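You operate a simulated robot arm through the tools that you are given. There is no shell and no other tool. Be economical: measure what you need, move in short steps, check, and stop when the job is done.

You run a simulated robot arm. Do the job below in one go: nothing can be reset, and whatever is moved stays where it is left.

## Task
Prime the pump into the cup, then pump the pot down to 2 litres.
Fine: CUP valve open only for priming, until the stream is steady; FEED valve open for the run and shut after; pump off at the end.

It is judged by the outcome, as a careful person would: the job done as asked, and still so three seconds after it is handed in. It fails if anything else is knocked over, pushed out of place, dropped, spilled or broken.

## Robot
A 6-joint arm with a two-finger gripper on a trunk, on a base that drives. Base frame: it is fixed to the floor where the robot stands at the start and does not move with it; the origin is under the middle of the robot, x ahead of it, y to its left, z up. Units: mm, degrees, N and s.
It reaches about 1298 mm from its shoulder. Its first joint turns from -149.0 to 149.0 degrees. Places, roughly: cup valve [900, 0, 600]; drain valve [700, 600, 400]; feed valve [800, 200, 600]; fill valve [600, 800, 400]; grey water valve [800, 300, 600]; orange water valve [700, 500, 600]; pot [900, 800, 900]; pot tap [800, 700, 1000]; pump clamp [1000, 400, 1000]; pump dial [800, 500, 900]; tank [1300, 200, 1100]. Payload 1.57 kg.
The TCP is the grasp point between the finger pads, 21 mm short of the fingertips. In the tool frame z runs along the fingers and y along their closing line. Largest opening 70 mm; the body of the gripper starts 50 mm behind the TCP.
Orientation is that of the tool frame in the base frame, as a unit quaternion [x, y, z, w]. With the fingers straight down and closing along the base's y, the tool's x points along the base's -x, its y along +y and its z along -z.

## Interface
- The arm moves only by the tool nudge_tool. Its argument "increments" is a list that holds one entry, the list of rows, each a list of 7 numbers: the shift along the tool's x, y, z in units of 25 mm (1.0 is 25 mm), then the turn, a rotation vector about the tool's x, y, z in units of 4 degrees (1.0 is 4 degrees), then the finger opening in m, from 0 to 0.07. In form: [[[tx, ty, tz, rx, ry, rz, gripper], ...]]. A call has 1 to 10 rows; each row shifts and turns the commanded pose from where the row before left it, along the tool's axes as they then stand. A call with a number of a shift or a turn outside -1 to 1 is refused whole. A row lasts 0.2 s, in which the tool goes at most 50 mm and 8.6 degrees; a call with a longer step from one row to the next is refused whole, and so is a gripper value outside its range. A pose out of reach is approached as far as the arm can. The call stops where the force on the tool passes 90 N (or 10 N more than at its start, if that is more) or the arm is blocked; 0.2 s more then pass. Each finger halts on what it meets, pressing with about 29 N; the grip force reading is that of the motor and also rises with nothing between the fingers. The clock runs only during rows and for 0.2 s after the last one: add rows that do not move to give the fingers time. It gives the time, the measured TCP pose, the force on the tool (base axes), the opening and the grip force at its end, in the units of the frame above (readings bear some noise), with the torque about the TCP (base axes, N m) and any sound that the robot's microphone picked up.
- Cameras (640 x 400 px; columns grow to the right, rows downward): "scene" is now at [28.3, 196.2, 1675.4]; the picture's right is [0.29, -0.96, 0.00], its down [-0.72, -0.22, -0.66] and it looks along [0.63, 0.19, -0.75] (base axes); focal length 285 px, centre (320, 200). "wrist" rides on the gripper at [79, 4, -81] in the tool frame; the picture's right is [-0.05, 1.00, 0.00], its down [-0.67, -0.04, -0.74] and it looks along [-0.74, -0.04, 0.67] (tool axes); focal length 256 px, centre (320, 200). There is no depth. A picture from a camera that has moved, and an enlarged one, comes with that camera's place and axes in the base frame and with its lens.
- camera(camera): a new picture of that camera. No time passes.
- lift_body(by): slides the trunk up (or, below 0, down) by that many mm; the arm and the scene camera ride with it, the base frame stays. It gives what a move gives, with no picture.
- base_move(legs): drives the robot by 1 to 6 legs, each [ahead, turn to the left] in mm and degrees, along the robot's own axes; the way and the turn of a leg run together, so that a leg with both is an arc; at most 1500 mm and 180 degrees a leg. The arm and the cameras ride along, it lands a little off, and it stops where it bumps. It gives what a move gives.
- pan_tilt(pan, tilt): turns the head with the scene camera to pan (to the left, within 155 degrees either way) and tilt (down, from -29 to 69), counted from straight ahead of the robot. It gives what a move gives.
- close_up(camera, box): a new picture of the part [left, top, right, bottom] of that camera's present view, enlarged. No time passes.
- close_job(): hands the job in; it is judged then, once.

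Work in short steps. Places have to be worked out from the pictures, the camera data and where the tool is seen: move nearer, look again, correct. Check each grasp and each placing, and mend what went wrong. You have 120 turns and 78 pictures in all, those below and enlarged ones among them. Open the gripper and draw the arm clear of the work before you hand the job in, unless the task says otherwise; then end with one line.

The tools are called after "Call:" as name(argument=value, ...) on one line, values as JSON. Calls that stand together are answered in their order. nudge_tool: Moves the arm, as the interface text tells. Its arguments: {"type":"object","properties":{"increments":{"type":"array","items":{"type":"array","items":{"type":"array","items":{"type":"number"}}}}},"required":["increments"]} The other tools are called the same way: lift_body (by) slides the trunk up or down; base_move (legs) drives the base; pan_tilt (pan, tilt) turns the head that bears the scene camera; camera (camera) takes a picture; close_up (camera, box) takes an enlarged picture of a part of a camera's view; close_job () hands the job in.

At the start:

```text
clock: 0.0
position: [736.4, 255.4, 1014.1]
tool_rot: [-0.001, 1.0, 0.0, 0.001]
force: [0.2, 0.1, 0.0]
wrist_torque: [0.0, 0.02, 0.03]
gripper_width: 70.0
gripper_force: 0.1
trunk travel left (down, up): [-695.0, 275.0]
robot x, y, heading: [-1.2, 2.5, 0.1]
head pan, tilt: [17.0, 48.7]
```

scene: 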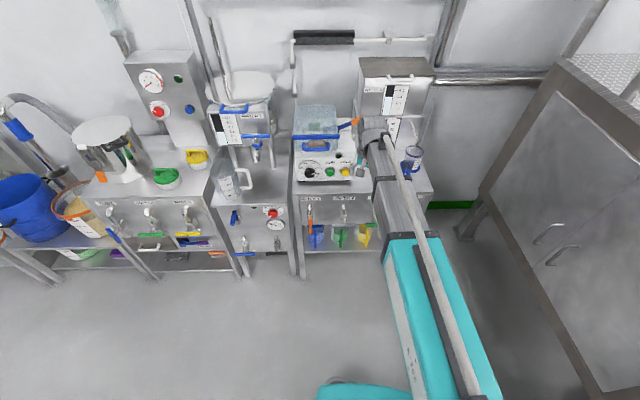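
wrist: 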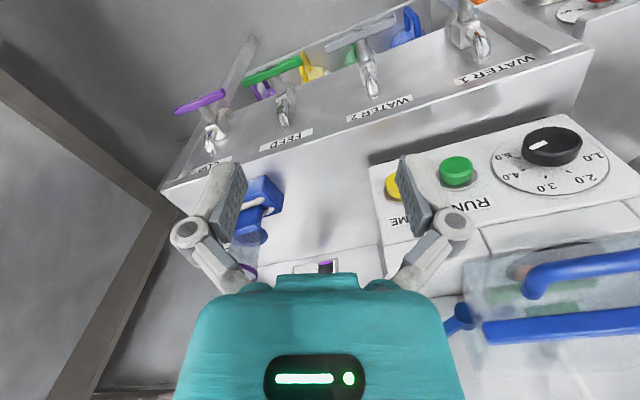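

The wrist view shows CUP (purple), FEED (green), WATER 2, WATER 1 valves and a pump panel with a dial, RUN and PRIME buttons. I take enlarged views to read the details.

Call:
close_up(camera="scene", box=[270, 80, 450, 260])

Call:
close_up(camera="scene", box=[70, 50, 290, 260])

Call:
close_up(camera="wrist", box=[160, 0, 640, 300])

```text
2.22 times, centred on (360, 170) of scene
camera zoom: at [28.3, 196.2, 1675.4], right [0.29, -0.96, 0.0], down [-0.72, -0.22, -0.66], along [0.63, 0.19, -0.75], focal length 633 px, centre (231, 267)
```

zoom: 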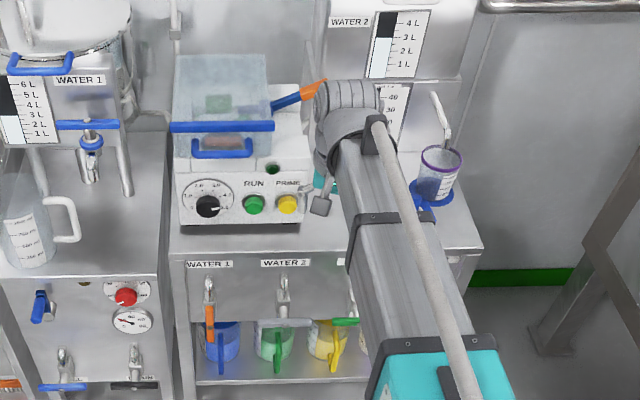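

```text
1.90 times, centred on (180, 155) of scene
camera zoom: at [28.3, 196.2, 1675.4], right [0.29, -0.96, 0.0], down [-0.72, -0.22, -0.66], along [0.63, 0.19, -0.75], focal length 543 px, centre (587, 286)
```

zoom: 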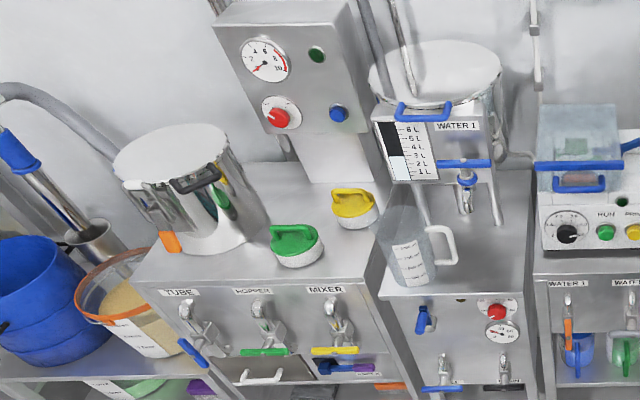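

```text
1.33 times, centred on (400, 150) of wrist
camera zoom: at [656.9, 257.0, 1095.2], right [0.05, 1.0, 0.0], down [0.67, -0.03, 0.74], along [0.74, -0.04, -0.67], focal length 341 px, centre (213, 267)
```

zoom: 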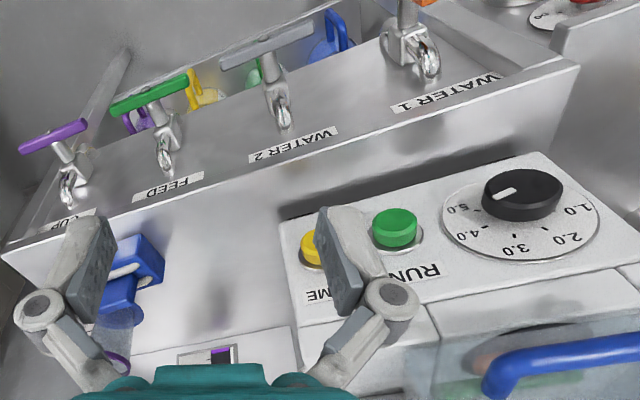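

The arm hides part of the right-hand station. I draw it back and up, then look again.

Call:
nudge_tool(increments=[[[1, 0, -1, 0, 0, 0, 0.07], [1, 0, -1, 0, 0, 0, 0.07], [1, -1, -1, 0, 0, 0, 0.07], [1, -1, 0, 0, 0, 0, 0.07], [1, -1, 0, 0, 0, 0, 0.07], [1, -1, 0, 0, 0, 0, 0.07], [1, -1, 0, 0, 0, 0, 0.07], [1, -1, 0, 0, 0, 0, 0.07], [1, -1, 0, 0, 0, 0, 0.07], [1, -1, 0, 0, 0, 0, 0.07]]])

Call:
pan_tilt(pan=22, tilt=40)

Call:
camera(camera="scene")

Call:
camera(camera="wrist")

```text
clock: 2.2
position: [533.2, 60.2, 1014.0]
tool_rot: [-0.002, 1.0, 0.0, -0.001]
force: [-0.5, -0.7, -0.4]
wrist_torque: [0.0, 0.04, -0.02]
gripper_width: 70.0
gripper_force: 0.1
out of reach, approached as far as the arm can: row 1, 2, 3, 9, 10
trunk travel left (down, up): [-695.0, 275.0]
robot x, y, heading: [-1.2, 0.4, -0.2]
head pan, tilt: [17.0, 48.7]
```

```text
clock: 2.9
position: [534.0, 61.1, 1013.6]
tool_rot: [-0.002, 1.0, 0.001, -0.001]
force: [0.3, 0.6, -0.6]
wrist_torque: [0.0, 0.0, 0.03]
gripper_width: 70.2
gripper_force: 0.0
trunk travel left (down, up): [-695.0, 275.0]
robot x, y, heading: [-2.2, 1.6, -0.1]
head pan, tilt: [22.0, 40.0]
```

```text
72 pictures are left
camera scene: at [32.2, 205.2, 1687.7], right [0.37, -0.93, 0.0], down [-0.6, -0.24, -0.77], along [0.71, 0.29, -0.64], focal length 285 px, centre (320, 200)
```

scene: 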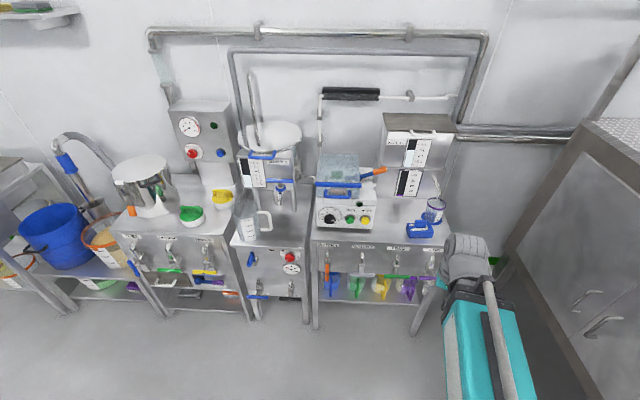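

```text
71 pictures are left
camera wrist: at [454.5, 63.1, 1095.3], right [0.05, 1.0, 0.0], down [0.67, -0.03, 0.74], along [0.74, -0.04, -0.67], focal length 256 px, centre (320, 200)
```

wrist: 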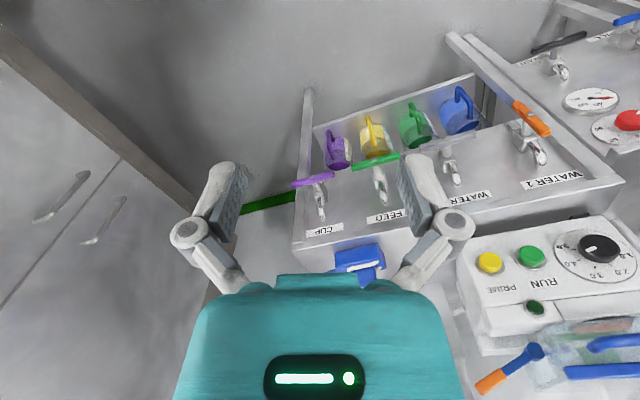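

Clear view now; I enlarge the pump station and the pot.

Call:
close_up(camera="scene", box=[300, 140, 450, 234])

Call:
close_up(camera="scene", box=[310, 220, 450, 308])

Call:
close_up(camera="scene", box=[230, 80, 340, 220])

Call:
close_up(camera="scene", box=[340, 110, 460, 240])

```text
4.26 times, centred on (375, 187) of scene
camera zoom: at [32.2, 205.2, 1687.7], right [0.37, -0.93, 0.0], down [-0.6, -0.24, -0.77], along [0.71, 0.29, -0.64], focal length 1212 px, centre (86, 255)
```

zoom: 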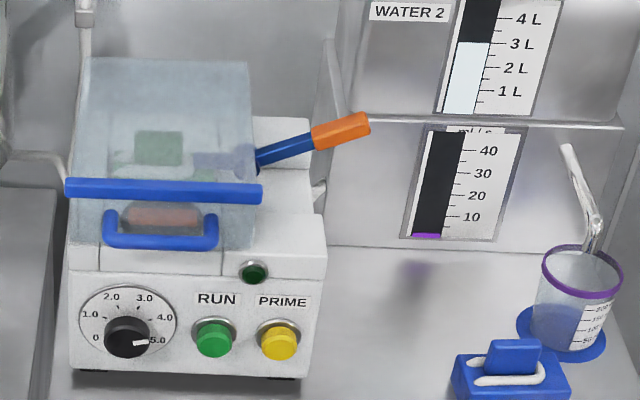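

```text
4.55 times, centred on (380, 264) of scene
camera zoom: at [32.2, 205.2, 1687.7], right [0.37, -0.93, 0.0], down [-0.6, -0.24, -0.77], along [0.71, 0.29, -0.64], focal length 1295 px, centre (47, -91)
```

zoom: 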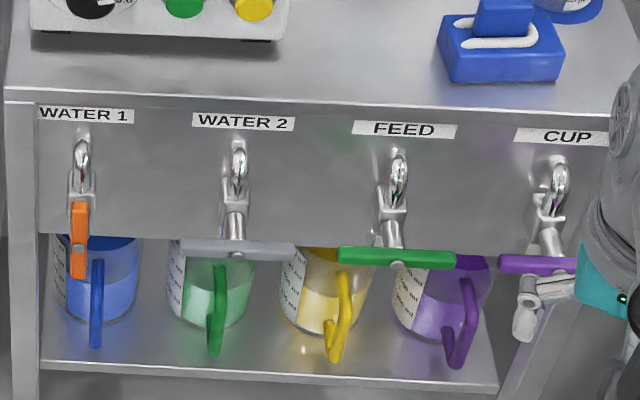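

```text
2.86 times, centred on (285, 150) of scene
camera zoom: at [32.2, 205.2, 1687.7], right [0.37, -0.93, 0.0], down [-0.6, -0.24, -0.77], along [0.71, 0.29, -0.64], focal length 814 px, centre (420, 343)
```

zoom: 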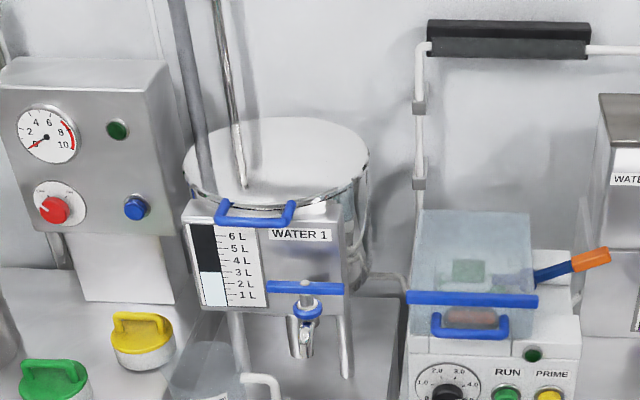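

```text
3.08 times, centred on (400, 175) of scene
camera zoom: at [32.2, 205.2, 1687.7], right [0.37, -0.93, 0.0], down [-0.6, -0.24, -0.77], along [0.71, 0.29, -0.64], focal length 876 px, centre (74, 277)
```

zoom: 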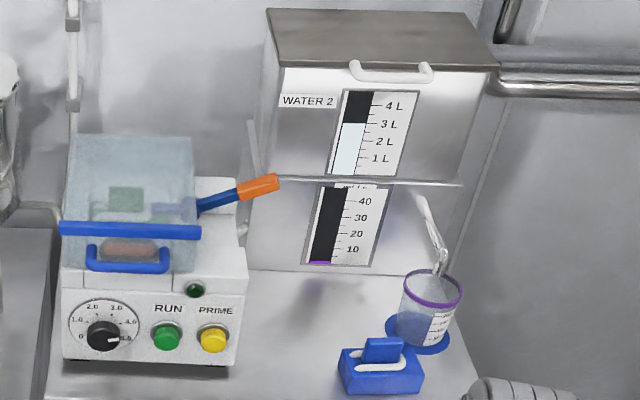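

Pot is WATER 1, about 3 L; its orange valve is in line (open), WATER 2, FEED and CUP lie across (closed), dial stands at 5.0. I lower the trunk to see the panel and the clamp lever from the front.

Call:
lift_body(by=-400)

Call:
pan_tilt(pan=15, tilt=22)

Call:
camera(camera="scene")

```text
clock: 6.7
position: [534.1, 60.5, 613.6]
tool_rot: [-0.002, 1.0, 0.0, -0.001]
force: [-1.1, -0.2, 0.0]
wrist_torque: [-0.03, 0.01, 0.02]
gripper_width: 70.0
gripper_force: 0.1
trunk travel left (down, up): [-295.0, 675.0]
robot x, y, heading: [-1.9, 3.2, -0.2]
head pan, tilt: [22.0, 40.0]
```

```text
clock: 7.5
position: [533.3, 61.2, 613.8]
tool_rot: [-0.001, 1.0, 0.0, -0.001]
force: [-0.3, -0.3, 0.5]
wrist_torque: [0.01, 0.02, 0.01]
gripper_width: 70.3
gripper_force: 0.0
trunk travel left (down, up): [-295.0, 675.0]
robot x, y, heading: [-2.2, 0.7, 0.1]
head pan, tilt: [15.0, 22.0]
```

```text
66 pictures are left
camera scene: at [43.0, 197.4, 1315.8], right [0.26, -0.97, 0.0], down [-0.36, -0.1, -0.93], along [0.9, 0.24, -0.38], focal length 285 px, centre (320, 200)
```

scene: 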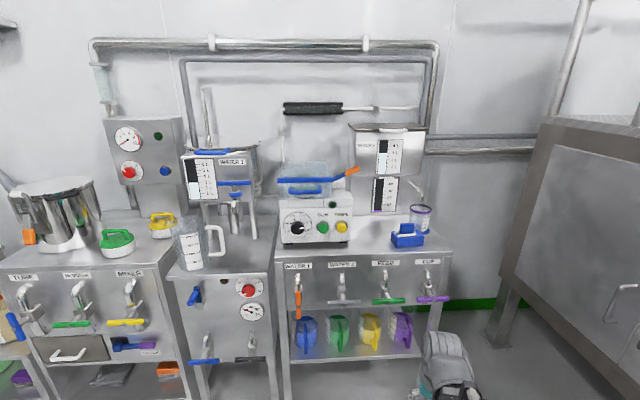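

Call:
close_up(camera="scene", box=[265, 150, 365, 250])

Call:
close_up(camera="scene", box=[275, 240, 455, 355])

Call:
close_up(camera="scene", box=[170, 80, 450, 260])

```text
4.00 times, centred on (315, 200) of scene
camera zoom: at [43.0, 197.4, 1315.8], right [0.26, -0.97, 0.0], down [-0.36, -0.1, -0.93], along [0.9, 0.24, -0.38], focal length 1140 px, centre (340, 200)
```

zoom: 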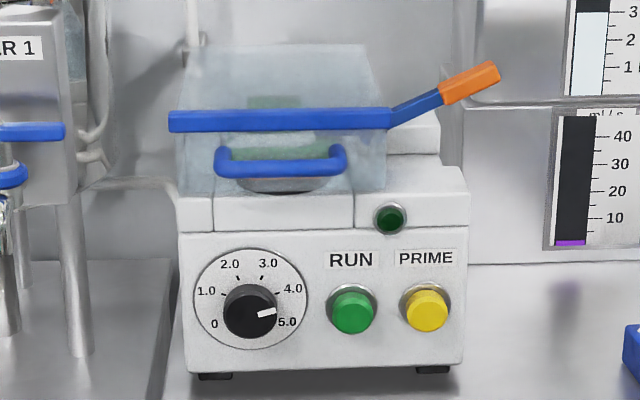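

```text
3.48 times, centred on (365, 298) of scene
camera zoom: at [43.0, 197.4, 1315.8], right [0.26, -0.97, 0.0], down [-0.36, -0.1, -0.93], along [0.9, 0.24, -0.38], focal length 991 px, centre (164, -139)
```

zoom: 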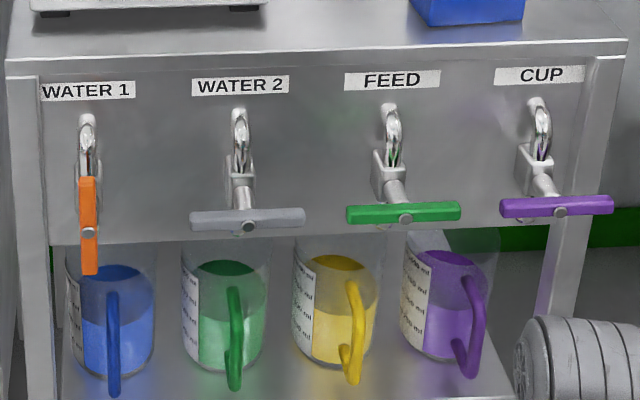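

```text
2.22 times, centred on (310, 170) of scene
camera zoom: at [43.0, 197.4, 1315.8], right [0.26, -0.97, 0.0], down [-0.36, -0.1, -0.93], along [0.9, 0.24, -0.38], focal length 633 px, centre (342, 267)
```

zoom: 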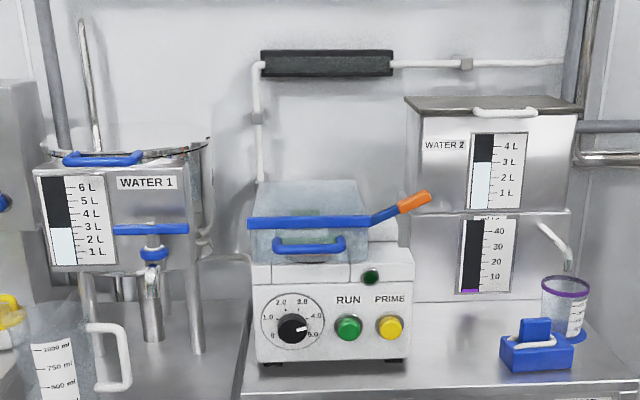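

Clamp lever, dial and buttons are clear; I place PRIME near (895, 350, 860), RUN near (895, 412, 857) and the CUP handle near (870, 28, 650). I start pitching the tool to point forward, moving it ahead slightly as it turns.

Call:
nudge_tool(increments=[[[-0.32, 0, 0, 0, -1, 0, 0.07], [-0.32, 0, 0.02, 0, -1, 0, 0.07], [-0.32, 0, 0.04, 0, -1, 0, 0.07], [-0.31, 0, 0.07, 0, -1, 0, 0.07], [-0.31, 0, 0.09, 0, -1, 0, 0.07], [-0.3, 0, 0.11, 0, -1, 0, 0.07], [-0.29, 0, 0.13, 0, -1, 0, 0.07], [-0.28, 0, 0.15, 0, -1, 0, 0.07], [-0.27, 0, 0.17, 0, -1, 0, 0.07], [-0.26, 0, 0.19, 0, -1, 0, 0.07]]])

Call:
nudge_tool(increments=[[[-0.25, 0, 0.2, 0, -1, 0, 0.07], [-0.23, 0, 0.22, 0, -1, 0, 0.07], [-0.21, 0, 0.24, 0, -1, 0, 0.07], [-0.2, 0, 0.25, 0, -1, 0, 0.07], [-0.18, 0, 0.26, 0, -1, 0, 0.07], [-0.16, 0, 0.28, 0, -1, 0, 0.07], [-0.14, 0, 0.29, 0, -1, 0, 0.07], [-0.12, 0, 0.3, 0, -1, 0, 0.07], [-0.1, 0, 0.3, 0, -1, 0, 0.07], [-0.08, 0, 0.31, 0, -1, 0, 0.07]]])

Call:
nudge_tool(increments=[[[0, 0, 0, 0, -1, 0, 0.07], [0, 0, 0, 0, -1, 0, 0.07], [0, 0, 0, 0, -0.5, 0, 0.07], [0, 0, 0, 0, 0, 1, 0.07], [0, 0, 0, 0, 0, 1, 0.07], [0, 0, 0, 0, 0, 1, 0.07], [0, 0, 0, 0, 0, 1, 0.07], [0, 0, 0, 0, 0, 1, 0.07], [0, 0, 0, 0, 0, 1, 0.07]]])

```text
clock: 9.7
position: [652.2, 67.2, 657.5]
tool_rot: [-0.001, 0.94, 0.0, 0.341]
force: [-0.1, 0.4, -0.4]
wrist_torque: [0.0, -0.04, 0.01]
gripper_width: 70.0
gripper_force: 0.0
out of reach, approached as far as the arm can: row 1, 2, 3, 4, 5, 6, 7, 8, 9, 10
trunk travel left (down, up): [-295.0, 675.0]
robot x, y, heading: [-1.6, 4.3, -0.3]
head pan, tilt: [15.0, 22.0]
```

```text
clock: 11.9
position: [736.3, 66.8, 767.7]
tool_rot: [-0.002, 0.766, 0.001, 0.642]
force: [-0.5, -0.4, 0.4]
wrist_torque: [0.01, 0.01, -0.02]
gripper_width: 70.2
gripper_force: 0.1
out of reach, approached as far as the arm can: row 1, 2, 3, 4, 5, 6, 7, 8, 9, 10
trunk travel left (down, up): [-295.0, 675.0]
robot x, y, heading: [1.3, 0.3, -0.1]
head pan, tilt: [15.0, 22.0]
```

```text
clock: 13.9
position: [735.9, 66.1, 800.4]
tool_rot: [0.147, 0.693, 0.148, 0.69]
force: [0.3, -0.2, 0.1]
wrist_torque: [0.03, 0.02, 0.0]
gripper_width: 69.7
gripper_force: 0.0
out of reach, approached as far as the arm can: row 1, 2, 3, 4
trunk travel left (down, up): [-295.0, 675.0]
robot x, y, heading: [-3.1, 5.7, -0.0]
head pan, tilt: [15.0, 22.0]
```

The tool points forward now at (736, 66, 800), partly rolled. I complete the roll so the fingers close vertically and lower the trunk towards the handle height.

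Call:
nudge_tool(increments=[[[0, 0, 0, 0, 0, 1, 0.07], [0, 0, 0, 0, 0, 1, 0.07], [0, 0, 0, 0, 0, 1, 0.07], [0, 0, 0, 0, 0, 1, 0.07], [0, 0, 0, 0, 0, 1, 0.07], [0, 0, 0, 0, 0, 1, 0.07], [0, 0, 0, 0, 0, 1, 0.07], [0, 0, 0, 0, 0, 1, 0.07], [0, 0, 0, 0, 0, 1, 0.07], [0, 0, 0, 0, 0, 1, 0.07]]])

Call:
nudge_tool(increments=[[[0, 0, 0, 0, 0, 1, 0.07], [0, 0, 0, 0, 0, 1, 0.07], [0, 0, 0, 0, 0, 1, 0.07], [0, 0, 0, 0, 0, 1, 0.07], [0, 0, 0, 0, 0, 1, 0.07], [0, 0, 0, 0, 0, 1, 0.07], [0, 0, 0, 0, 0, 0.5, 0.07]]])

Call:
lift_body(by=-140)

Call:
camera(camera="wrist")

Call:
camera(camera="scene")

```text
clock: 16.1
position: [736.2, 64.8, 800.3]
tool_rot: [0.374, 0.601, 0.376, 0.598]
force: [-0.1, -0.5, 0.7]
wrist_torque: [-0.01, -0.02, -0.02]
gripper_width: 70.1
gripper_force: 0.1
trunk travel left (down, up): [-295.0, 675.0]
robot x, y, heading: [1.6, 0.9, -0.1]
head pan, tilt: [15.0, 22.0]
```

```text
clock: 17.7
position: [736.0, 64.1, 796.5]
tool_rot: [0.502, 0.505, 0.498, 0.494]
force: [-0.2, -0.2, 1.1]
wrist_torque: [0.0, 0.02, 0.03]
gripper_width: 70.2
gripper_force: 0.0
trunk travel left (down, up): [-295.0, 675.0]
robot x, y, heading: [0.4, 4.4, -0.2]
head pan, tilt: [15.0, 22.0]
```

```text
clock: 19.4
position: [735.9, 62.9, 656.7]
tool_rot: [0.502, 0.507, 0.497, 0.494]
force: [0.7, 0.9, 0.3]
wrist_torque: [-0.01, -0.03, 0.02]
gripper_width: 69.9
gripper_force: 0.1
trunk travel left (down, up): [-155.0, 815.0]
robot x, y, heading: [-4.9, 3.5, -0.1]
head pan, tilt: [15.0, 22.0]
```

```text
62 pictures are left
camera wrist: at [654.3, 140.3, 662.7], right [0.02, -0.05, 1.0], down [-0.74, -0.67, -0.02], along [0.67, -0.74, -0.05], focal length 256 px, centre (320, 200)
```

wrist: 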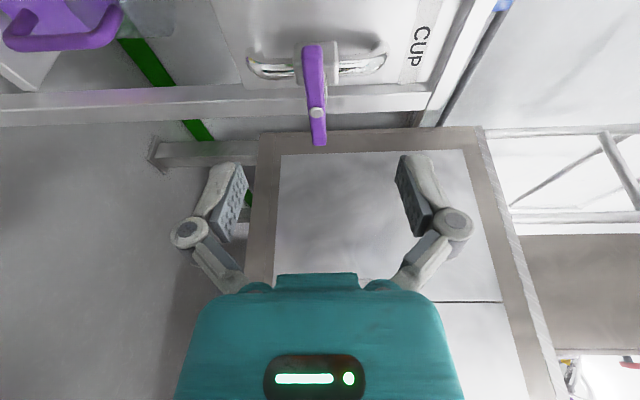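

```text
61 pictures are left
camera scene: at [43.1, 197.3, 1175.9], right [0.26, -0.97, 0.0], down [-0.36, -0.1, -0.93], along [0.9, 0.24, -0.37], focal length 285 px, centre (320, 200)
```

scene: 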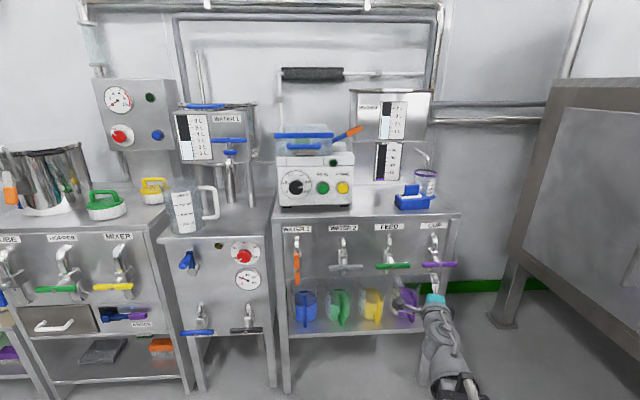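

The CUP bar is level with the tool and about 130 mm ahead, a little to the right of it. I go towards it, stopping short, and look again.

Call:
nudge_tool(increments=[[[-0.65, -0.1, 1, 0, 0, 0, 0.07], [-0.65, 0, 1, 0, 0, 0, 0.07], [0, 0, 0.8, 0, 0, 0, 0.07]]])

Call:
camera(camera="wrist")

```text
clock: 20.2
position: [804.8, 31.8, 657.3]
tool_rot: [0.501, 0.506, 0.498, 0.495]
force: [-0.3, -0.9, 0.2]
wrist_torque: [-0.03, 0.0, -0.02]
gripper_width: 69.9
gripper_force: 0.1
out of reach, approached as far as the arm can: row 3
trunk travel left (down, up): [-155.0, 815.0]
robot x, y, heading: [-2.8, -0.9, -0.4]
head pan, tilt: [15.0, 22.0]
```

```text
60 pictures are left
camera wrist: at [724.5, 108.4, 662.6], right [0.02, -0.05, 1.0], down [-0.74, -0.67, -0.02], along [0.67, -0.74, -0.05], focal length 256 px, centre (320, 200)
```

wrist: 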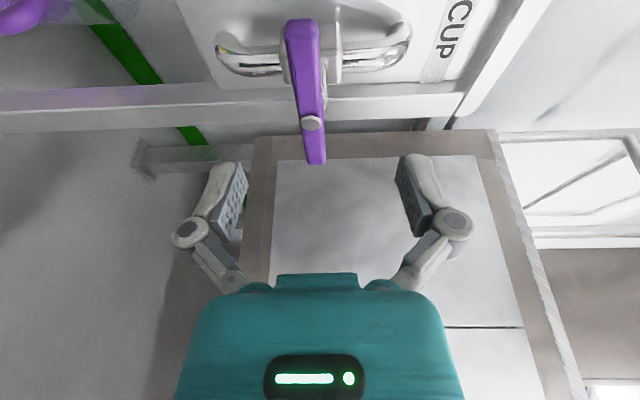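

Two wrist views triangulate the bar's screw at about (876, 17, 650). I align with it and go on towards it in steps.

Call:
nudge_tool(increments=[[[-0.56, -0.28, 0.6, 0, 0, 0, 0.07], [0, 0, 0.7, 0, 0, 0, 0.07], [0, 0, 0.5, 0, 0, 0, 0.07]]])

Call:
camera(camera="wrist")

```text
clock: 21.0
position: [851.8, 16.4, 657.8]
tool_rot: [0.502, 0.506, 0.498, 0.495]
force: [-0.6, -0.6, 0.4]
wrist_torque: [0.02, -0.01, -0.01]
gripper_width: 70.1
gripper_force: 0.1
out of reach, approached as far as the arm can: row 1
trunk travel left (down, up): [-155.0, 815.0]
robot x, y, heading: [1.6, -0.2, -0.0]
head pan, tilt: [15.0, 22.0]
```

```text
59 pictures are left
camera wrist: at [769.6, 94.3, 662.6], right [0.02, -0.05, 1.0], down [-0.74, -0.67, -0.02], along [0.67, -0.74, -0.05], focal length 256 px, centre (320, 200)
```

wrist: 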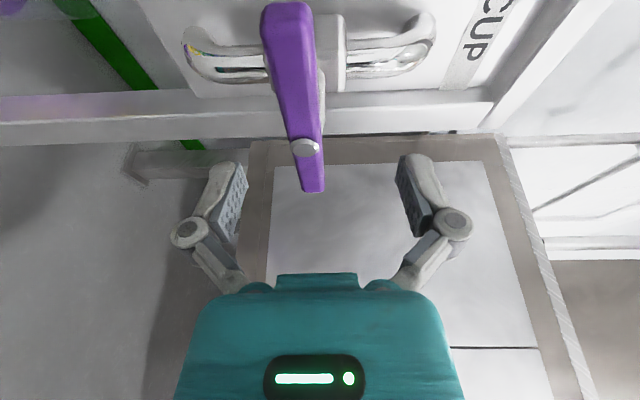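

The fingers sit about 8 mm too high (arm limit), so I lower the trunk by 8 mm and then go in 25 mm to straddle the bar.

Call:
lift_body(by=-8)

Call:
nudge_tool(increments=[[[0, 0, 0.5, 0, 0, 0, 0.07], [0, 0, 0.5, 0, 0, 0, 0.07], [0, 0, 0, 0, 0, 0, 0.07]]])

Call:
camera(camera="wrist")

```text
clock: 21.6
position: [850.4, 18.5, 649.0]
tool_rot: [0.502, 0.506, 0.497, 0.495]
force: [-0.1, 0.2, -0.1]
wrist_torque: [-0.02, -0.01, 0.0]
gripper_width: 69.9
gripper_force: 0.1
trunk travel left (down, up): [-147.0, 823.0]
robot x, y, heading: [-1.6, 1.1, -0.3]
head pan, tilt: [15.0, 22.0]
```

```text
clock: 22.4
position: [876.2, 17.2, 648.5]
tool_rot: [0.502, 0.507, 0.497, 0.494]
force: [-0.7, -0.3, -0.4]
wrist_torque: [0.01, 0.03, 0.03]
gripper_width: 70.3
gripper_force: 0.0
trunk travel left (down, up): [-147.0, 823.0]
robot x, y, heading: [1.0, 1.4, -0.2]
head pan, tilt: [15.0, 22.0]
```

```text
58 pictures are left
camera wrist: at [794.8, 94.5, 654.5], right [0.02, -0.05, 1.0], down [-0.74, -0.67, -0.02], along [0.67, -0.74, -0.05], focal length 256 px, centre (320, 200)
```

wrist: 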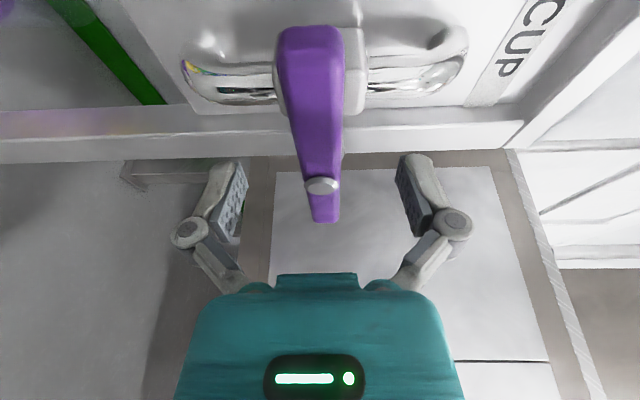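

The screw is right at the grasp point. I go 8 mm deeper, close the fingers on the bar and check the grip.

Call:
nudge_tool(increments=[[[0, 0, 0.32, 0, 0, 0, 0.07], [0, 0, 0, 0, 0, 0, 0.0], [0, 0, 0, 0, 0, 0, 0.0], [0, 0, 0, 0, 0, 0, 0.0], [0, 0, 0, 0, 0, 0, 0.0]]])

Call:
nudge_tool(increments=[[[0, 0, 0, 0, 0, -1, 0.0], [0, 0, 0, 0, 0, -1, 0.0], [0, 0, 0, 0, 0, -1, 0.0]]])

Call:
camera(camera="wrist")

```text
clock: 23.6
position: [883.6, 17.5, 649.8]
tool_rot: [0.502, 0.506, 0.497, 0.495]
force: [0.6, -9.9, 12.4]
wrist_torque: [0.12, -0.01, 0.0]
gripper_width: 16.3
gripper_force: 31.8
trunk travel left (down, up): [-147.0, 823.0]
robot x, y, heading: [0.1, -0.4, -0.4]
head pan, tilt: [15.0, 22.0]
```

```text
clock: 24.4
position: [884.2, 18.0, 653.3]
tool_rot: [0.445, 0.555, 0.444, 0.545]
force: [11.1, -19.1, 39.2]
wrist_torque: [0.6, -0.37, 0.85]
gripper_width: 15.8
gripper_force: 32.2
trunk travel left (down, up): [-147.0, 823.0]
robot x, y, heading: [-1.0, 6.3, 0.0]
head pan, tilt: [15.0, 22.0]
```

```text
57 pictures are left
camera wrist: at [801.3, 92.8, 640.9], right [0.01, 0.16, 0.99], down [-0.74, -0.66, 0.11], along [0.67, -0.73, 0.11], focal length 256 px, centre (320, 200)
```

wrist: 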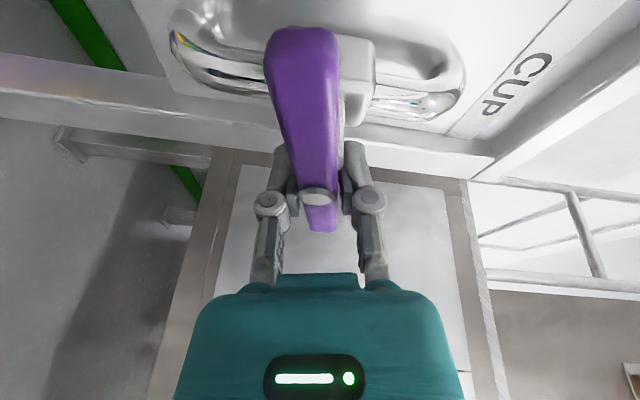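

The bar seems to follow the gripper, with some sideways force. I turn a little further the same way and compare.

Call:
nudge_tool(increments=[[[0, 0, 0, 0, 0, -1, 0.0], [0, 0, 0, 0, 0, -1, 0.0], [0, 0, 0, 0, 0, -1, 0.0]]])

Call:
camera(camera="wrist")

```text
clock: 25.2
position: [882.8, 18.6, 655.0]
tool_rot: [0.383, 0.597, 0.387, 0.589]
force: [25.1, -18.4, 67.1]
wrist_torque: [0.6, -0.11, -0.27]
gripper_width: 16.9
gripper_force: 32.0
trunk travel left (down, up): [-147.0, 823.0]
robot x, y, heading: [-3.9, 7.5, -0.3]
head pan, tilt: [15.0, 22.0]
```

```text
56 pictures are left
camera wrist: at [800.3, 88.9, 626.5], right [0.0, 0.36, 0.93], down [-0.74, -0.63, 0.24], along [0.68, -0.69, 0.26], focal length 256 px, centre (320, 200)
```

wrist: 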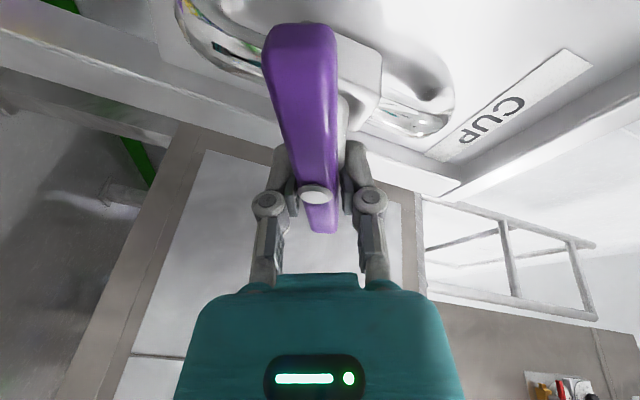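

The bar turns with the gripper, about 24° so far. The arm is pressing down on it, so I raise the command by 7 mm and go on turning.

Call:
nudge_tool(increments=[[[-0.11, 0.26, 0.1, 0, 0, 0, 0.0], [0, 0, 0, 0, 0, -1, 0.0], [0, 0, 0, 0, 0, -1, 0.0], [0, 0, 0, 0, 0, -1, 0.0], [0, 0, 0, 0, 0, -1, 0.0]]])

```text
clock: 26.4
position: [881.7, 19.2, 658.3]
tool_rot: [0.294, 0.643, 0.303, 0.639]
force: [-13.7, -4.8, 71.4]
wrist_torque: [0.96, -0.69, -0.6]
gripper_width: 18.2
gripper_force: 32.3
out of reach, approached as far as the arm can: row 1
trunk travel left (down, up): [-147.0, 823.0]
robot x, y, heading: [-0.3, 3.9, -0.0]
head pan, tilt: [15.0, 22.0]
```

Upward reading persists as the tool creeps up; the arm seems near its lower limit. I lower the trunk 6 mm and watch the force.

Call:
lift_body(by=-6)

Call:
camera(camera="wrist")

```text
clock: 26.8
position: [881.0, 20.4, 658.4]
tool_rot: [0.288, 0.64, 0.31, 0.641]
force: [-9.2, -11.0, 69.2]
wrist_torque: [0.91, -1.1, 1.01]
gripper_width: 18.4
gripper_force: 32.9
trunk travel left (down, up): [-145.0, 825.0]
robot x, y, heading: [-0.6, 1.0, 0.0]
head pan, tilt: [15.0, 22.0]
stopped: the force on the tool passed its limit at 95 N (the readings are from after the stop); the commanded pose is now the measured one
```

```text
55 pictures are left
camera wrist: at [799.7, 79.5, 608.4], right [-0.03, 0.6, 0.8], down [-0.74, -0.55, 0.39], along [0.68, -0.58, 0.46], focal length 256 px, centre (320, 200)
```

wrist: 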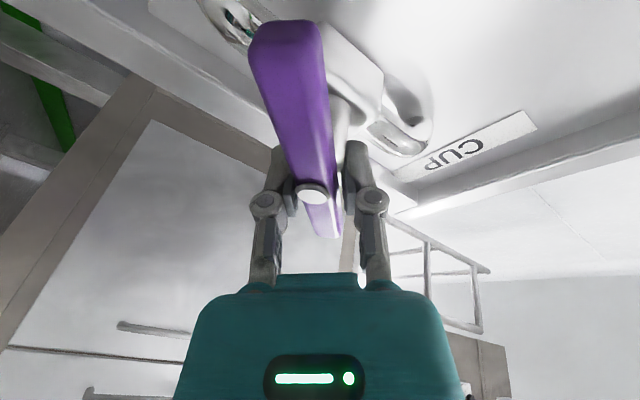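

Lowering raised the force, so the bar truly wants to lift the grip: I judge its pivot lies about 12 mm left of my grasp (y ≈ 30). I relieve the load, then turn on while letting the grasp follow that arc (tool +y).

Call:
nudge_tool(increments=[[[0, 0.16, 0, 0, 0, 0, 0.0], [0, 0.04, 0, 0, 0, -1, 0.0], [0, 0.04, 0, 0, 0, -1, 0.0], [0, 0.04, 0, 0, 0, -1, 0.0]]])

```text
clock: 27.4
position: [881.8, 20.3, 658.4]
tool_rot: [0.272, 0.649, 0.29, 0.648]
force: [-1.7, -15.6, 87.2]
wrist_torque: [1.09, -1.22, 1.02]
gripper_width: 18.5
gripper_force: 32.0
out of reach, approached as far as the arm can: row 1
trunk travel left (down, up): [-145.0, 825.0]
robot x, y, heading: [-0.1, -0.4, -0.2]
head pan, tilt: [15.0, 22.0]
stopped in row 3: the force on the tool passed its limit at 96 N (the readings are from after the stop); the commanded pose is now the measured one
```

Force is still upward on the tool, and the arm command is limited, so I raise the trunk a few mm instead.

Call:
lift_body(by=6)

```text
clock: 27.9
position: [883.7, 19.3, 657.5]
tool_rot: [0.275, 0.651, 0.285, 0.647]
force: [-16.7, -16.6, 32.6]
wrist_torque: [0.46, -0.52, 0.42]
gripper_width: 18.4
gripper_force: 31.8
trunk travel left (down, up): [-151.0, 819.0]
robot x, y, heading: [1.9, 0.6, -0.0]
head pan, tilt: [15.0, 22.0]
```

Good, the load fell to 33 N. I raise 4 mm more and carry on turning.

Call:
lift_body(by=4)

Call:
nudge_tool(increments=[[[0, 0.04, 0, 0, 0, -1, 0.0], [0, 0.04, 0, 0, 0, -1, 0.0], [0, 0.04, 0, 0, 0, -1, 0.0], [0, 0.04, 0, 0, 0, -1, 0.0]]])

```text
clock: 28.4
position: [885.2, 19.2, 658.1]
tool_rot: [0.274, 0.652, 0.285, 0.646]
force: [-13.9, -16.3, -11.5]
wrist_torque: [-0.13, -0.34, 0.12]
gripper_width: 18.5
gripper_force: 31.6
trunk travel left (down, up): [-155.0, 815.0]
robot x, y, heading: [0.4, 0.6, 0.1]
head pan, tilt: [15.0, 22.0]
```

```text
clock: 29.4
position: [886.5, 22.5, 660.5]
tool_rot: [0.182, 0.683, 0.193, 0.681]
force: [22.0, -21.8, 26.0]
wrist_torque: [0.36, -1.08, 0.2]
gripper_width: 19.1
gripper_force: 31.6
trunk travel left (down, up): [-155.0, 815.0]
robot x, y, heading: [-3.8, -1.0, -0.3]
head pan, tilt: [15.0, 22.0]
```

Turned to about 60° with modest forces; I continue.

Call:
nudge_tool(increments=[[[0, 0.03, 0, 0, 0, -1, 0.0], [0, 0.03, 0, 0, 0, -1, 0.0], [0, 0.03, 0, 0, 0, -1, 0.0], [0, 0.03, 0, 0, 0, -1, 0.0]]])

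Call:
nudge_tool(increments=[[[0, 0.03, 0, 0, 0, -1, 0.0], [0, 0.03, 0, 0, 0, -1, 0.0], [0, 0.03, 0, 0, 0, -1, 0.0], [0, 0.0, 0, 0, 0, -0.7, 0.0]]])

Call:
camera(camera="wrist")

Call:
camera(camera="scene")

```text
clock: 30.5
position: [884.9, 23.7, 664.4]
tool_rot: [0.09, 0.7, 0.101, 0.702]
force: [3.3, -5.2, 59.5]
wrist_torque: [0.39, -0.74, 0.9]
gripper_width: 19.9
gripper_force: 32.0
out of reach, approached as far as the arm can: row 2
trunk travel left (down, up): [-155.0, 815.0]
robot x, y, heading: [-4.9, 5.2, 0.1]
head pan, tilt: [15.0, 22.0]
stopped in row 4: the force on the tool passed its limit at 92 N (the readings are from after the stop); the commanded pose is now the measured one
```

```text
clock: 31.6
position: [884.4, 29.0, 666.9]
tool_rot: [-0.003, 0.705, 0.011, 0.709]
force: [0.7, -1.2, 83.2]
wrist_torque: [0.81, -1.54, 0.24]
gripper_width: 20.3
gripper_force: 31.7
trunk travel left (down, up): [-155.0, 815.0]
robot x, y, heading: [-0.9, 2.6, -0.4]
head pan, tilt: [15.0, 22.0]
stopped in row 4: the force on the tool passed its limit at 91 N (the readings are from after the stop); the commanded pose is now the measured one
```

```text
54 pictures are left
camera wrist: at [804.0, 29.8, 586.9], right [-0.02, 1.0, 0.07], down [-0.75, -0.06, 0.66], along [0.66, -0.04, 0.75], focal length 256 px, centre (320, 200)
```

wrist: 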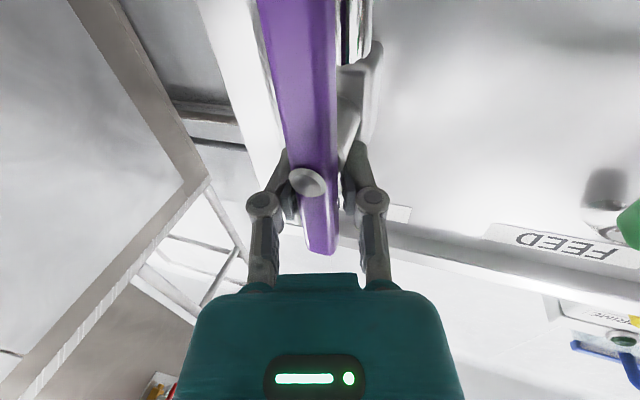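

```text
53 pictures are left
camera scene: at [35.4, 196.9, 1176.3], right [0.26, -0.97, 0.0], down [-0.36, -0.1, -0.93], along [0.9, 0.24, -0.37], focal length 285 px, centre (320, 200)
```

scene: 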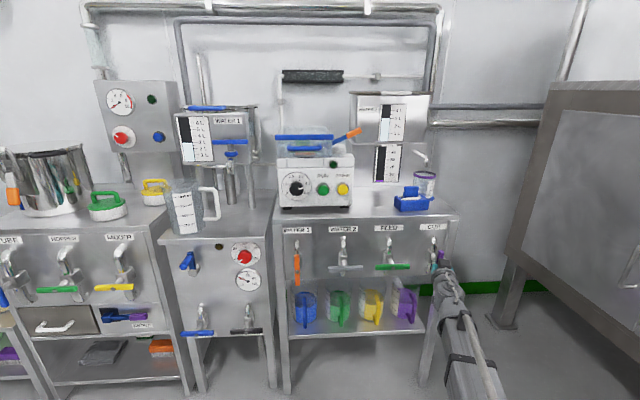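

The bar is turned to vertical. I open the fingers, back off and check.

Call:
nudge_tool(increments=[[[0, 0, 0, 0, 0, 0, 0.07], [0, 0, 0, 0, 0, 0, 0.07], [0, 0, 0, 0, 0, 0, 0.07], [0, 0, -1, 0, 0, 0, 0.07], [0, 0, -1, 0, 0, 0, 0.07], [0, 0, -1, 0, 0, 0, 0.07], [0, 0, -1, 0, 0, 0, 0.07]]])

Call:
lift_body(by=150)

Call:
close_up(camera="scene", box=[265, 160, 465, 360])

```text
clock: 33.2
position: [787.3, 26.7, 658.9]
tool_rot: [-0.001, 0.708, 0.01, 0.707]
force: [-0.2, -0.3, -0.2]
wrist_torque: [0.0, -0.02, 0.0]
gripper_width: 69.9
gripper_force: 0.0
trunk travel left (down, up): [-155.0, 815.0]
robot x, y, heading: [-1.4, 1.8, -0.1]
head pan, tilt: [15.0, 22.0]
```

```text
clock: 34.9
position: [787.9, 26.9, 808.2]
tool_rot: [-0.002, 0.708, 0.009, 0.707]
force: [-0.3, -0.2, -0.1]
wrist_torque: [-0.04, 0.02, 0.04]
gripper_width: 69.8
gripper_force: 0.1
trunk travel left (down, up): [-305.0, 665.0]
robot x, y, heading: [1.5, 4.7, -0.0]
head pan, tilt: [15.0, 22.0]
```

```text
2.00 times, centred on (365, 260) of scene
camera zoom: at [43.3, 197.3, 1325.7], right [0.26, -0.97, 0.0], down [-0.36, -0.1, -0.93], along [0.9, 0.24, -0.37], focal length 570 px, centre (230, 80)
```

zoom: 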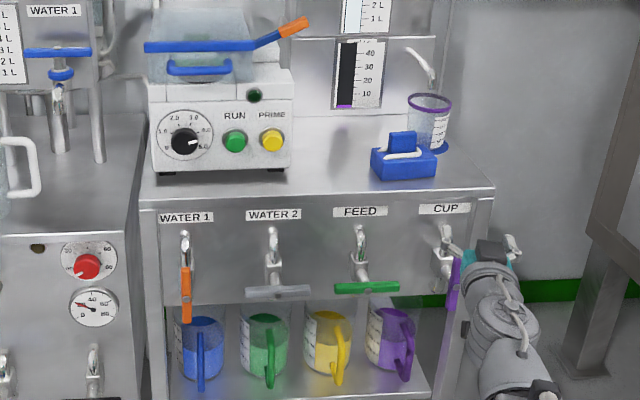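

CUP is now in line (open). I close the fingers and move across to in front of PRIME, staying well short of the bench.

Call:
nudge_tool(increments=[[[-1, 1, -0.2, 0, 0, 0, 0.0], [-1, 1, 0, 0, 0, 0, 0.0], [-0.2, 1, 0, 0, 0, 0, 0.0], [0, 1, 0, 0, 0, 0, 0.0], [0, 1, 0, 0, 0, 0, 0.0], [0, 1, 0, 0, 0, 0, 0.0], [0, 1, 0, 0, 0, 0, 0.0], [0, 1, 0, 0, 0, 0, 0.0], [0, 1, 0, 0, 0, 0, 0.0], [0, 1, 0, 0, 0, 0, 0.0]]])

Call:
nudge_tool(increments=[[[0, 1, 0, 0, 0, 0, 0.0], [0, 1, 0, 0, 0, 0, 0.0], [0, 0.8, 0, 0, 0, 0, 0.0]]])

Call:
camera(camera="wrist")

Call:
camera(camera="scene")

```text
clock: 37.1
position: [778.9, 276.0, 810.1]
tool_rot: [-0.002, 0.707, 0.009, 0.707]
force: [0.0, -0.4, -0.7]
wrist_torque: [-0.02, 0.02, -0.03]
gripper_width: 0.0
gripper_force: 28.6
out of reach, approached as far as the arm can: row 1, 2, 3
trunk travel left (down, up): [-305.0, 665.0]
robot x, y, heading: [2.1, 1.9, 0.0]
head pan, tilt: [15.0, 22.0]
```

```text
clock: 37.9
position: [779.1, 346.2, 810.2]
tool_rot: [-0.002, 0.707, 0.009, 0.708]
force: [-0.4, 0.7, -0.2]
wrist_torque: [0.02, 0.01, -0.02]
gripper_width: 0.0
gripper_force: 28.7
trunk travel left (down, up): [-305.0, 665.0]
robot x, y, heading: [-2.7, 1.2, -0.0]
head pan, tilt: [15.0, 22.0]
```

```text
51 pictures are left
camera wrist: at [697.8, 346.8, 730.9], right [-0.02, 1.0, 0.06], down [-0.75, -0.05, 0.66], along [0.67, -0.04, 0.74], focal length 256 px, centre (320, 200)
```

wrist: 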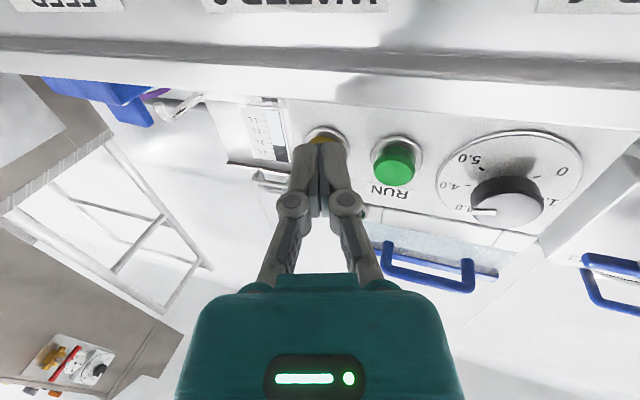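

```text
50 pictures are left
camera scene: at [43.4, 197.2, 1325.7], right [0.26, -0.97, 0.0], down [-0.36, -0.1, -0.93], along [0.9, 0.24, -0.37], focal length 285 px, centre (320, 200)
```

scene: 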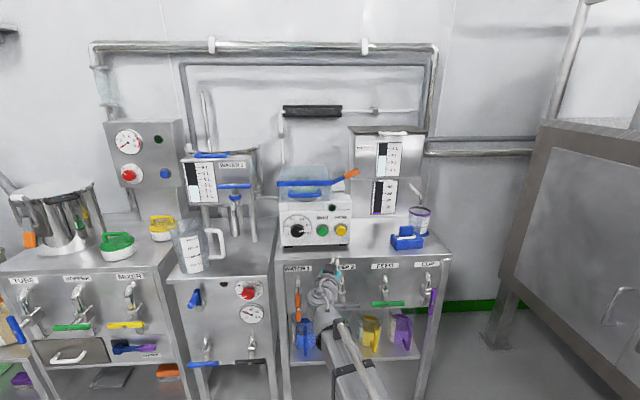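

Combining the wrist and scene views shows the whole station is yawed about 20° (left side nearer): PRIME is near (896, 347, 865), RUN near (868, 406, 866). I raise the trunk 55 mm and yaw the tool 20° left to face the panel squarely.

Call:
lift_body(by=55)

Call:
nudge_tool(increments=[[[0, 0, 0, -1, 0, 0, 0.0], [0, 0, 0, -1, 0, 0, 0.0], [0, 0, 0, -1, 0, 0, 0.0], [0, 0, 0, -1, 0, 0, 0.0], [0, 0, 0, -1, 0, 0, 0.0]]])

Call:
camera(camera="wrist")

Call:
close_up(camera="scene", box=[265, 160, 465, 285])

```text
clock: 38.9
position: [779.3, 345.9, 865.9]
tool_rot: [-0.002, 0.706, 0.009, 0.708]
force: [0.1, 0.1, 0.0]
wrist_torque: [0.01, 0.0, 0.0]
gripper_width: 0.3
gripper_force: 28.7
trunk travel left (down, up): [-360.0, 610.0]
robot x, y, heading: [-4.0, 0.8, 0.1]
head pan, tilt: [15.0, 22.0]
```

```text
clock: 40.1
position: [780.0, 345.5, 865.3]
tool_rot: [-0.126, 0.694, 0.133, 0.696]
force: [0.3, 0.2, 0.4]
wrist_torque: [0.03, -0.01, -0.02]
gripper_width: 0.0
gripper_force: 29.0
trunk travel left (down, up): [-360.0, 610.0]
robot x, y, heading: [-0.7, 4.3, -0.3]
head pan, tilt: [15.0, 22.0]
```

```text
49 pictures are left
camera wrist: at [701.3, 318.8, 786.1], right [-0.36, 0.93, 0.06], down [-0.68, -0.31, 0.66], along [0.64, 0.19, 0.75], focal length 256 px, centre (320, 200)
```

wrist: 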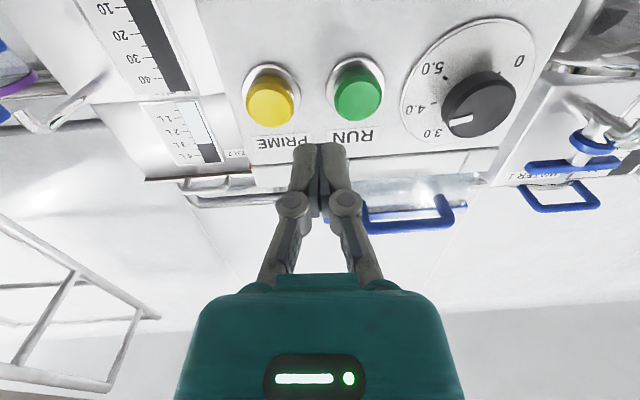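

```text
3.20 times, centred on (365, 222) of scene
camera zoom: at [43.3, 197.4, 1380.7], right [0.26, -0.97, 0.0], down [-0.36, -0.1, -0.93], along [0.9, 0.24, -0.37], focal length 912 px, centre (176, 128)
```

zoom: 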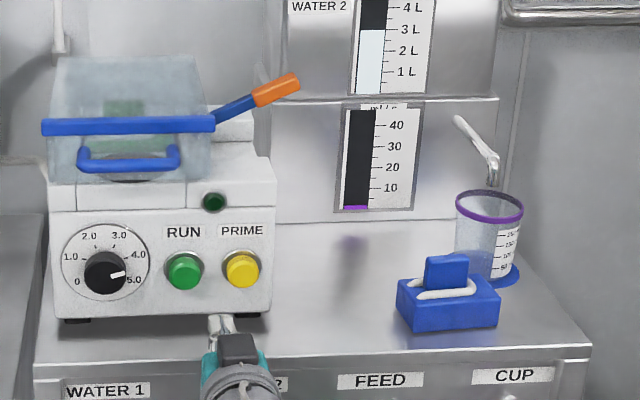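

Tool now faces the panel. PRIME works out near (890, 346, 870), 40 mm to the right of the tool's line; I shift over and go forward to about 20 mm short.

Call:
nudge_tool(increments=[[[-0.2, -0.8, 0, 0, 0, 0, 0.0], [0, -0.8, 0, 0, 0, 0, 0.0], [0, 0, 0.9, 0, 0, 0, 0.0], [0, 0, 0.9, 0, 0, 0, 0.0], [0, 0, 0.5, 0, 0, 0, 0.0]]])

Call:
camera(camera="wrist")

Call:
close_up(camera="scene", box=[265, 180, 385, 260])

```text
clock: 41.3
position: [847.3, 327.8, 865.6]
tool_rot: [-0.125, 0.694, 0.132, 0.697]
force: [-0.2, -0.1, 0.1]
wrist_torque: [-0.02, -0.03, -0.02]
gripper_width: 0.5
gripper_force: 29.1
out of reach, approached as far as the arm can: row 1
trunk travel left (down, up): [-360.0, 610.0]
robot x, y, heading: [-2.8, 5.2, -0.2]
head pan, tilt: [15.0, 22.0]
```

```text
47 pictures are left
camera wrist: at [769.9, 302.3, 786.3], right [-0.36, 0.93, 0.06], down [-0.68, -0.31, 0.66], along [0.64, 0.19, 0.75], focal length 256 px, centre (320, 200)
```

wrist: 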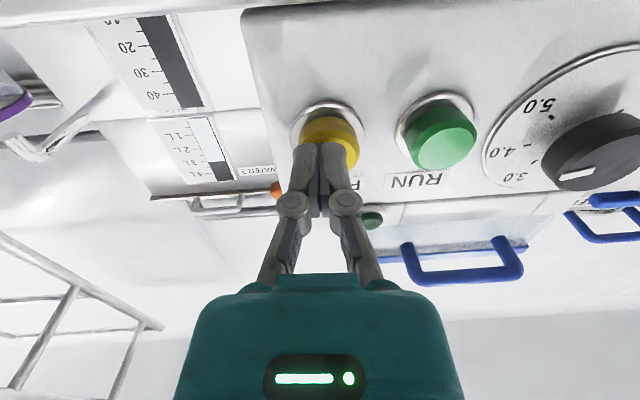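

```text
5.00 times, centred on (325, 220) of scene
camera zoom: at [43.3, 197.3, 1380.7], right [0.26, -0.97, 0.0], down [-0.36, -0.1, -0.93], along [0.9, 0.24, -0.37], focal length 1424 px, centre (295, 100)
```

zoom: 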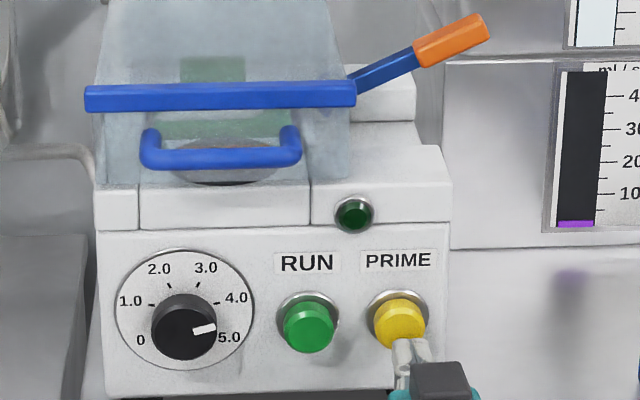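

The fingertips are about 20 mm in front of the PRIME cap and nearly centred. I creep forward to press it and watch force, sound and flow.

Call:
nudge_tool(increments=[[[0, 0.15, 0.3, 0, 0, 0, 0.0], [0, 0, 0.25, 0, 0, 0, 0.0], [0, 0, 0.15, 0, 0, 0, 0.0], [0, 0, 0.1, 0, 0, 0, 0.0]]])

Call:
close_up(camera="scene", box=[265, 160, 465, 285])

```text
clock: 42.3
position: [860.7, 338.2, 866.5]
tool_rot: [-0.125, 0.693, 0.133, 0.697]
force: [-36.2, -18.3, -18.1]
wrist_torque: [-0.08, 0.4, -0.25]
gripper_width: 6.0
gripper_force: 28.6
trunk travel left (down, up): [-360.0, 610.0]
robot x, y, heading: [1.1, 1.8, -0.3]
head pan, tilt: [15.0, 22.0]
heard: click
```

```text
3.20 times, centred on (365, 222) of scene
camera zoom: at [41.8, 196.4, 1380.6], right [0.26, -0.97, 0.0], down [-0.36, -0.1, -0.93], along [0.9, 0.24, -0.37], focal length 912 px, centre (176, 128)
```

zoom: 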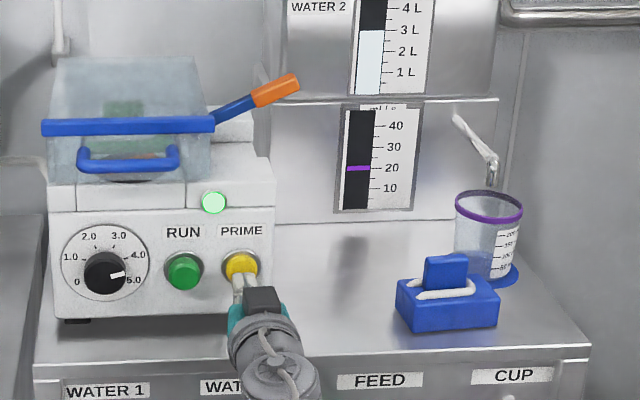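

A click, the lamp lit, and the gauge shows about 20 ml/s: the pump is priming. I hold still for a second and look at the stream.

Call:
nudge_tool(increments=[[[0, 0, 0, 0, 0, 0, 0.0], [0, 0, 0, 0, 0, 0, 0.0], [0, 0, 0, 0, 0, 0, 0.0], [0, 0, 0, 0, 0, 0, 0.0]]])

Call:
close_up(camera="scene", box=[345, 160, 465, 255])

```text
clock: 43.3
position: [861.6, 339.6, 868.0]
tool_rot: [-0.125, 0.693, 0.132, 0.697]
force: [-57.6, -25.3, -24.0]
wrist_torque: [-0.13, 0.54, -0.25]
gripper_width: 6.1
gripper_force: 28.2
trunk travel left (down, up): [-360.0, 610.0]
robot x, y, heading: [-0.7, 4.1, 0.1]
head pan, tilt: [15.0, 22.0]
```

```text
4.21 times, centred on (405, 208) of scene
camera zoom: at [40.6, 196.0, 1380.9], right [0.26, -0.97, 0.0], down [-0.36, -0.1, -0.93], along [0.9, 0.24, -0.37], focal length 1200 px, centre (-38, 168)
```

zoom: 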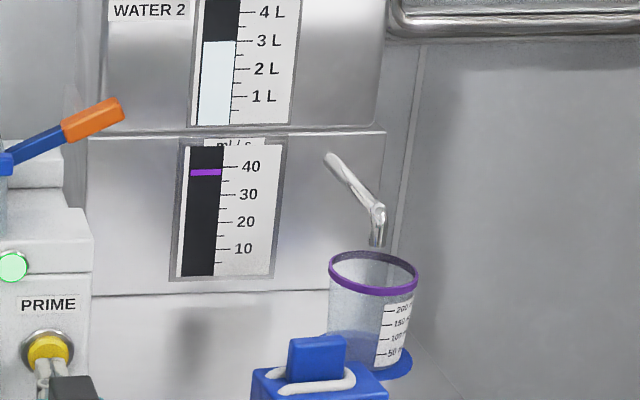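

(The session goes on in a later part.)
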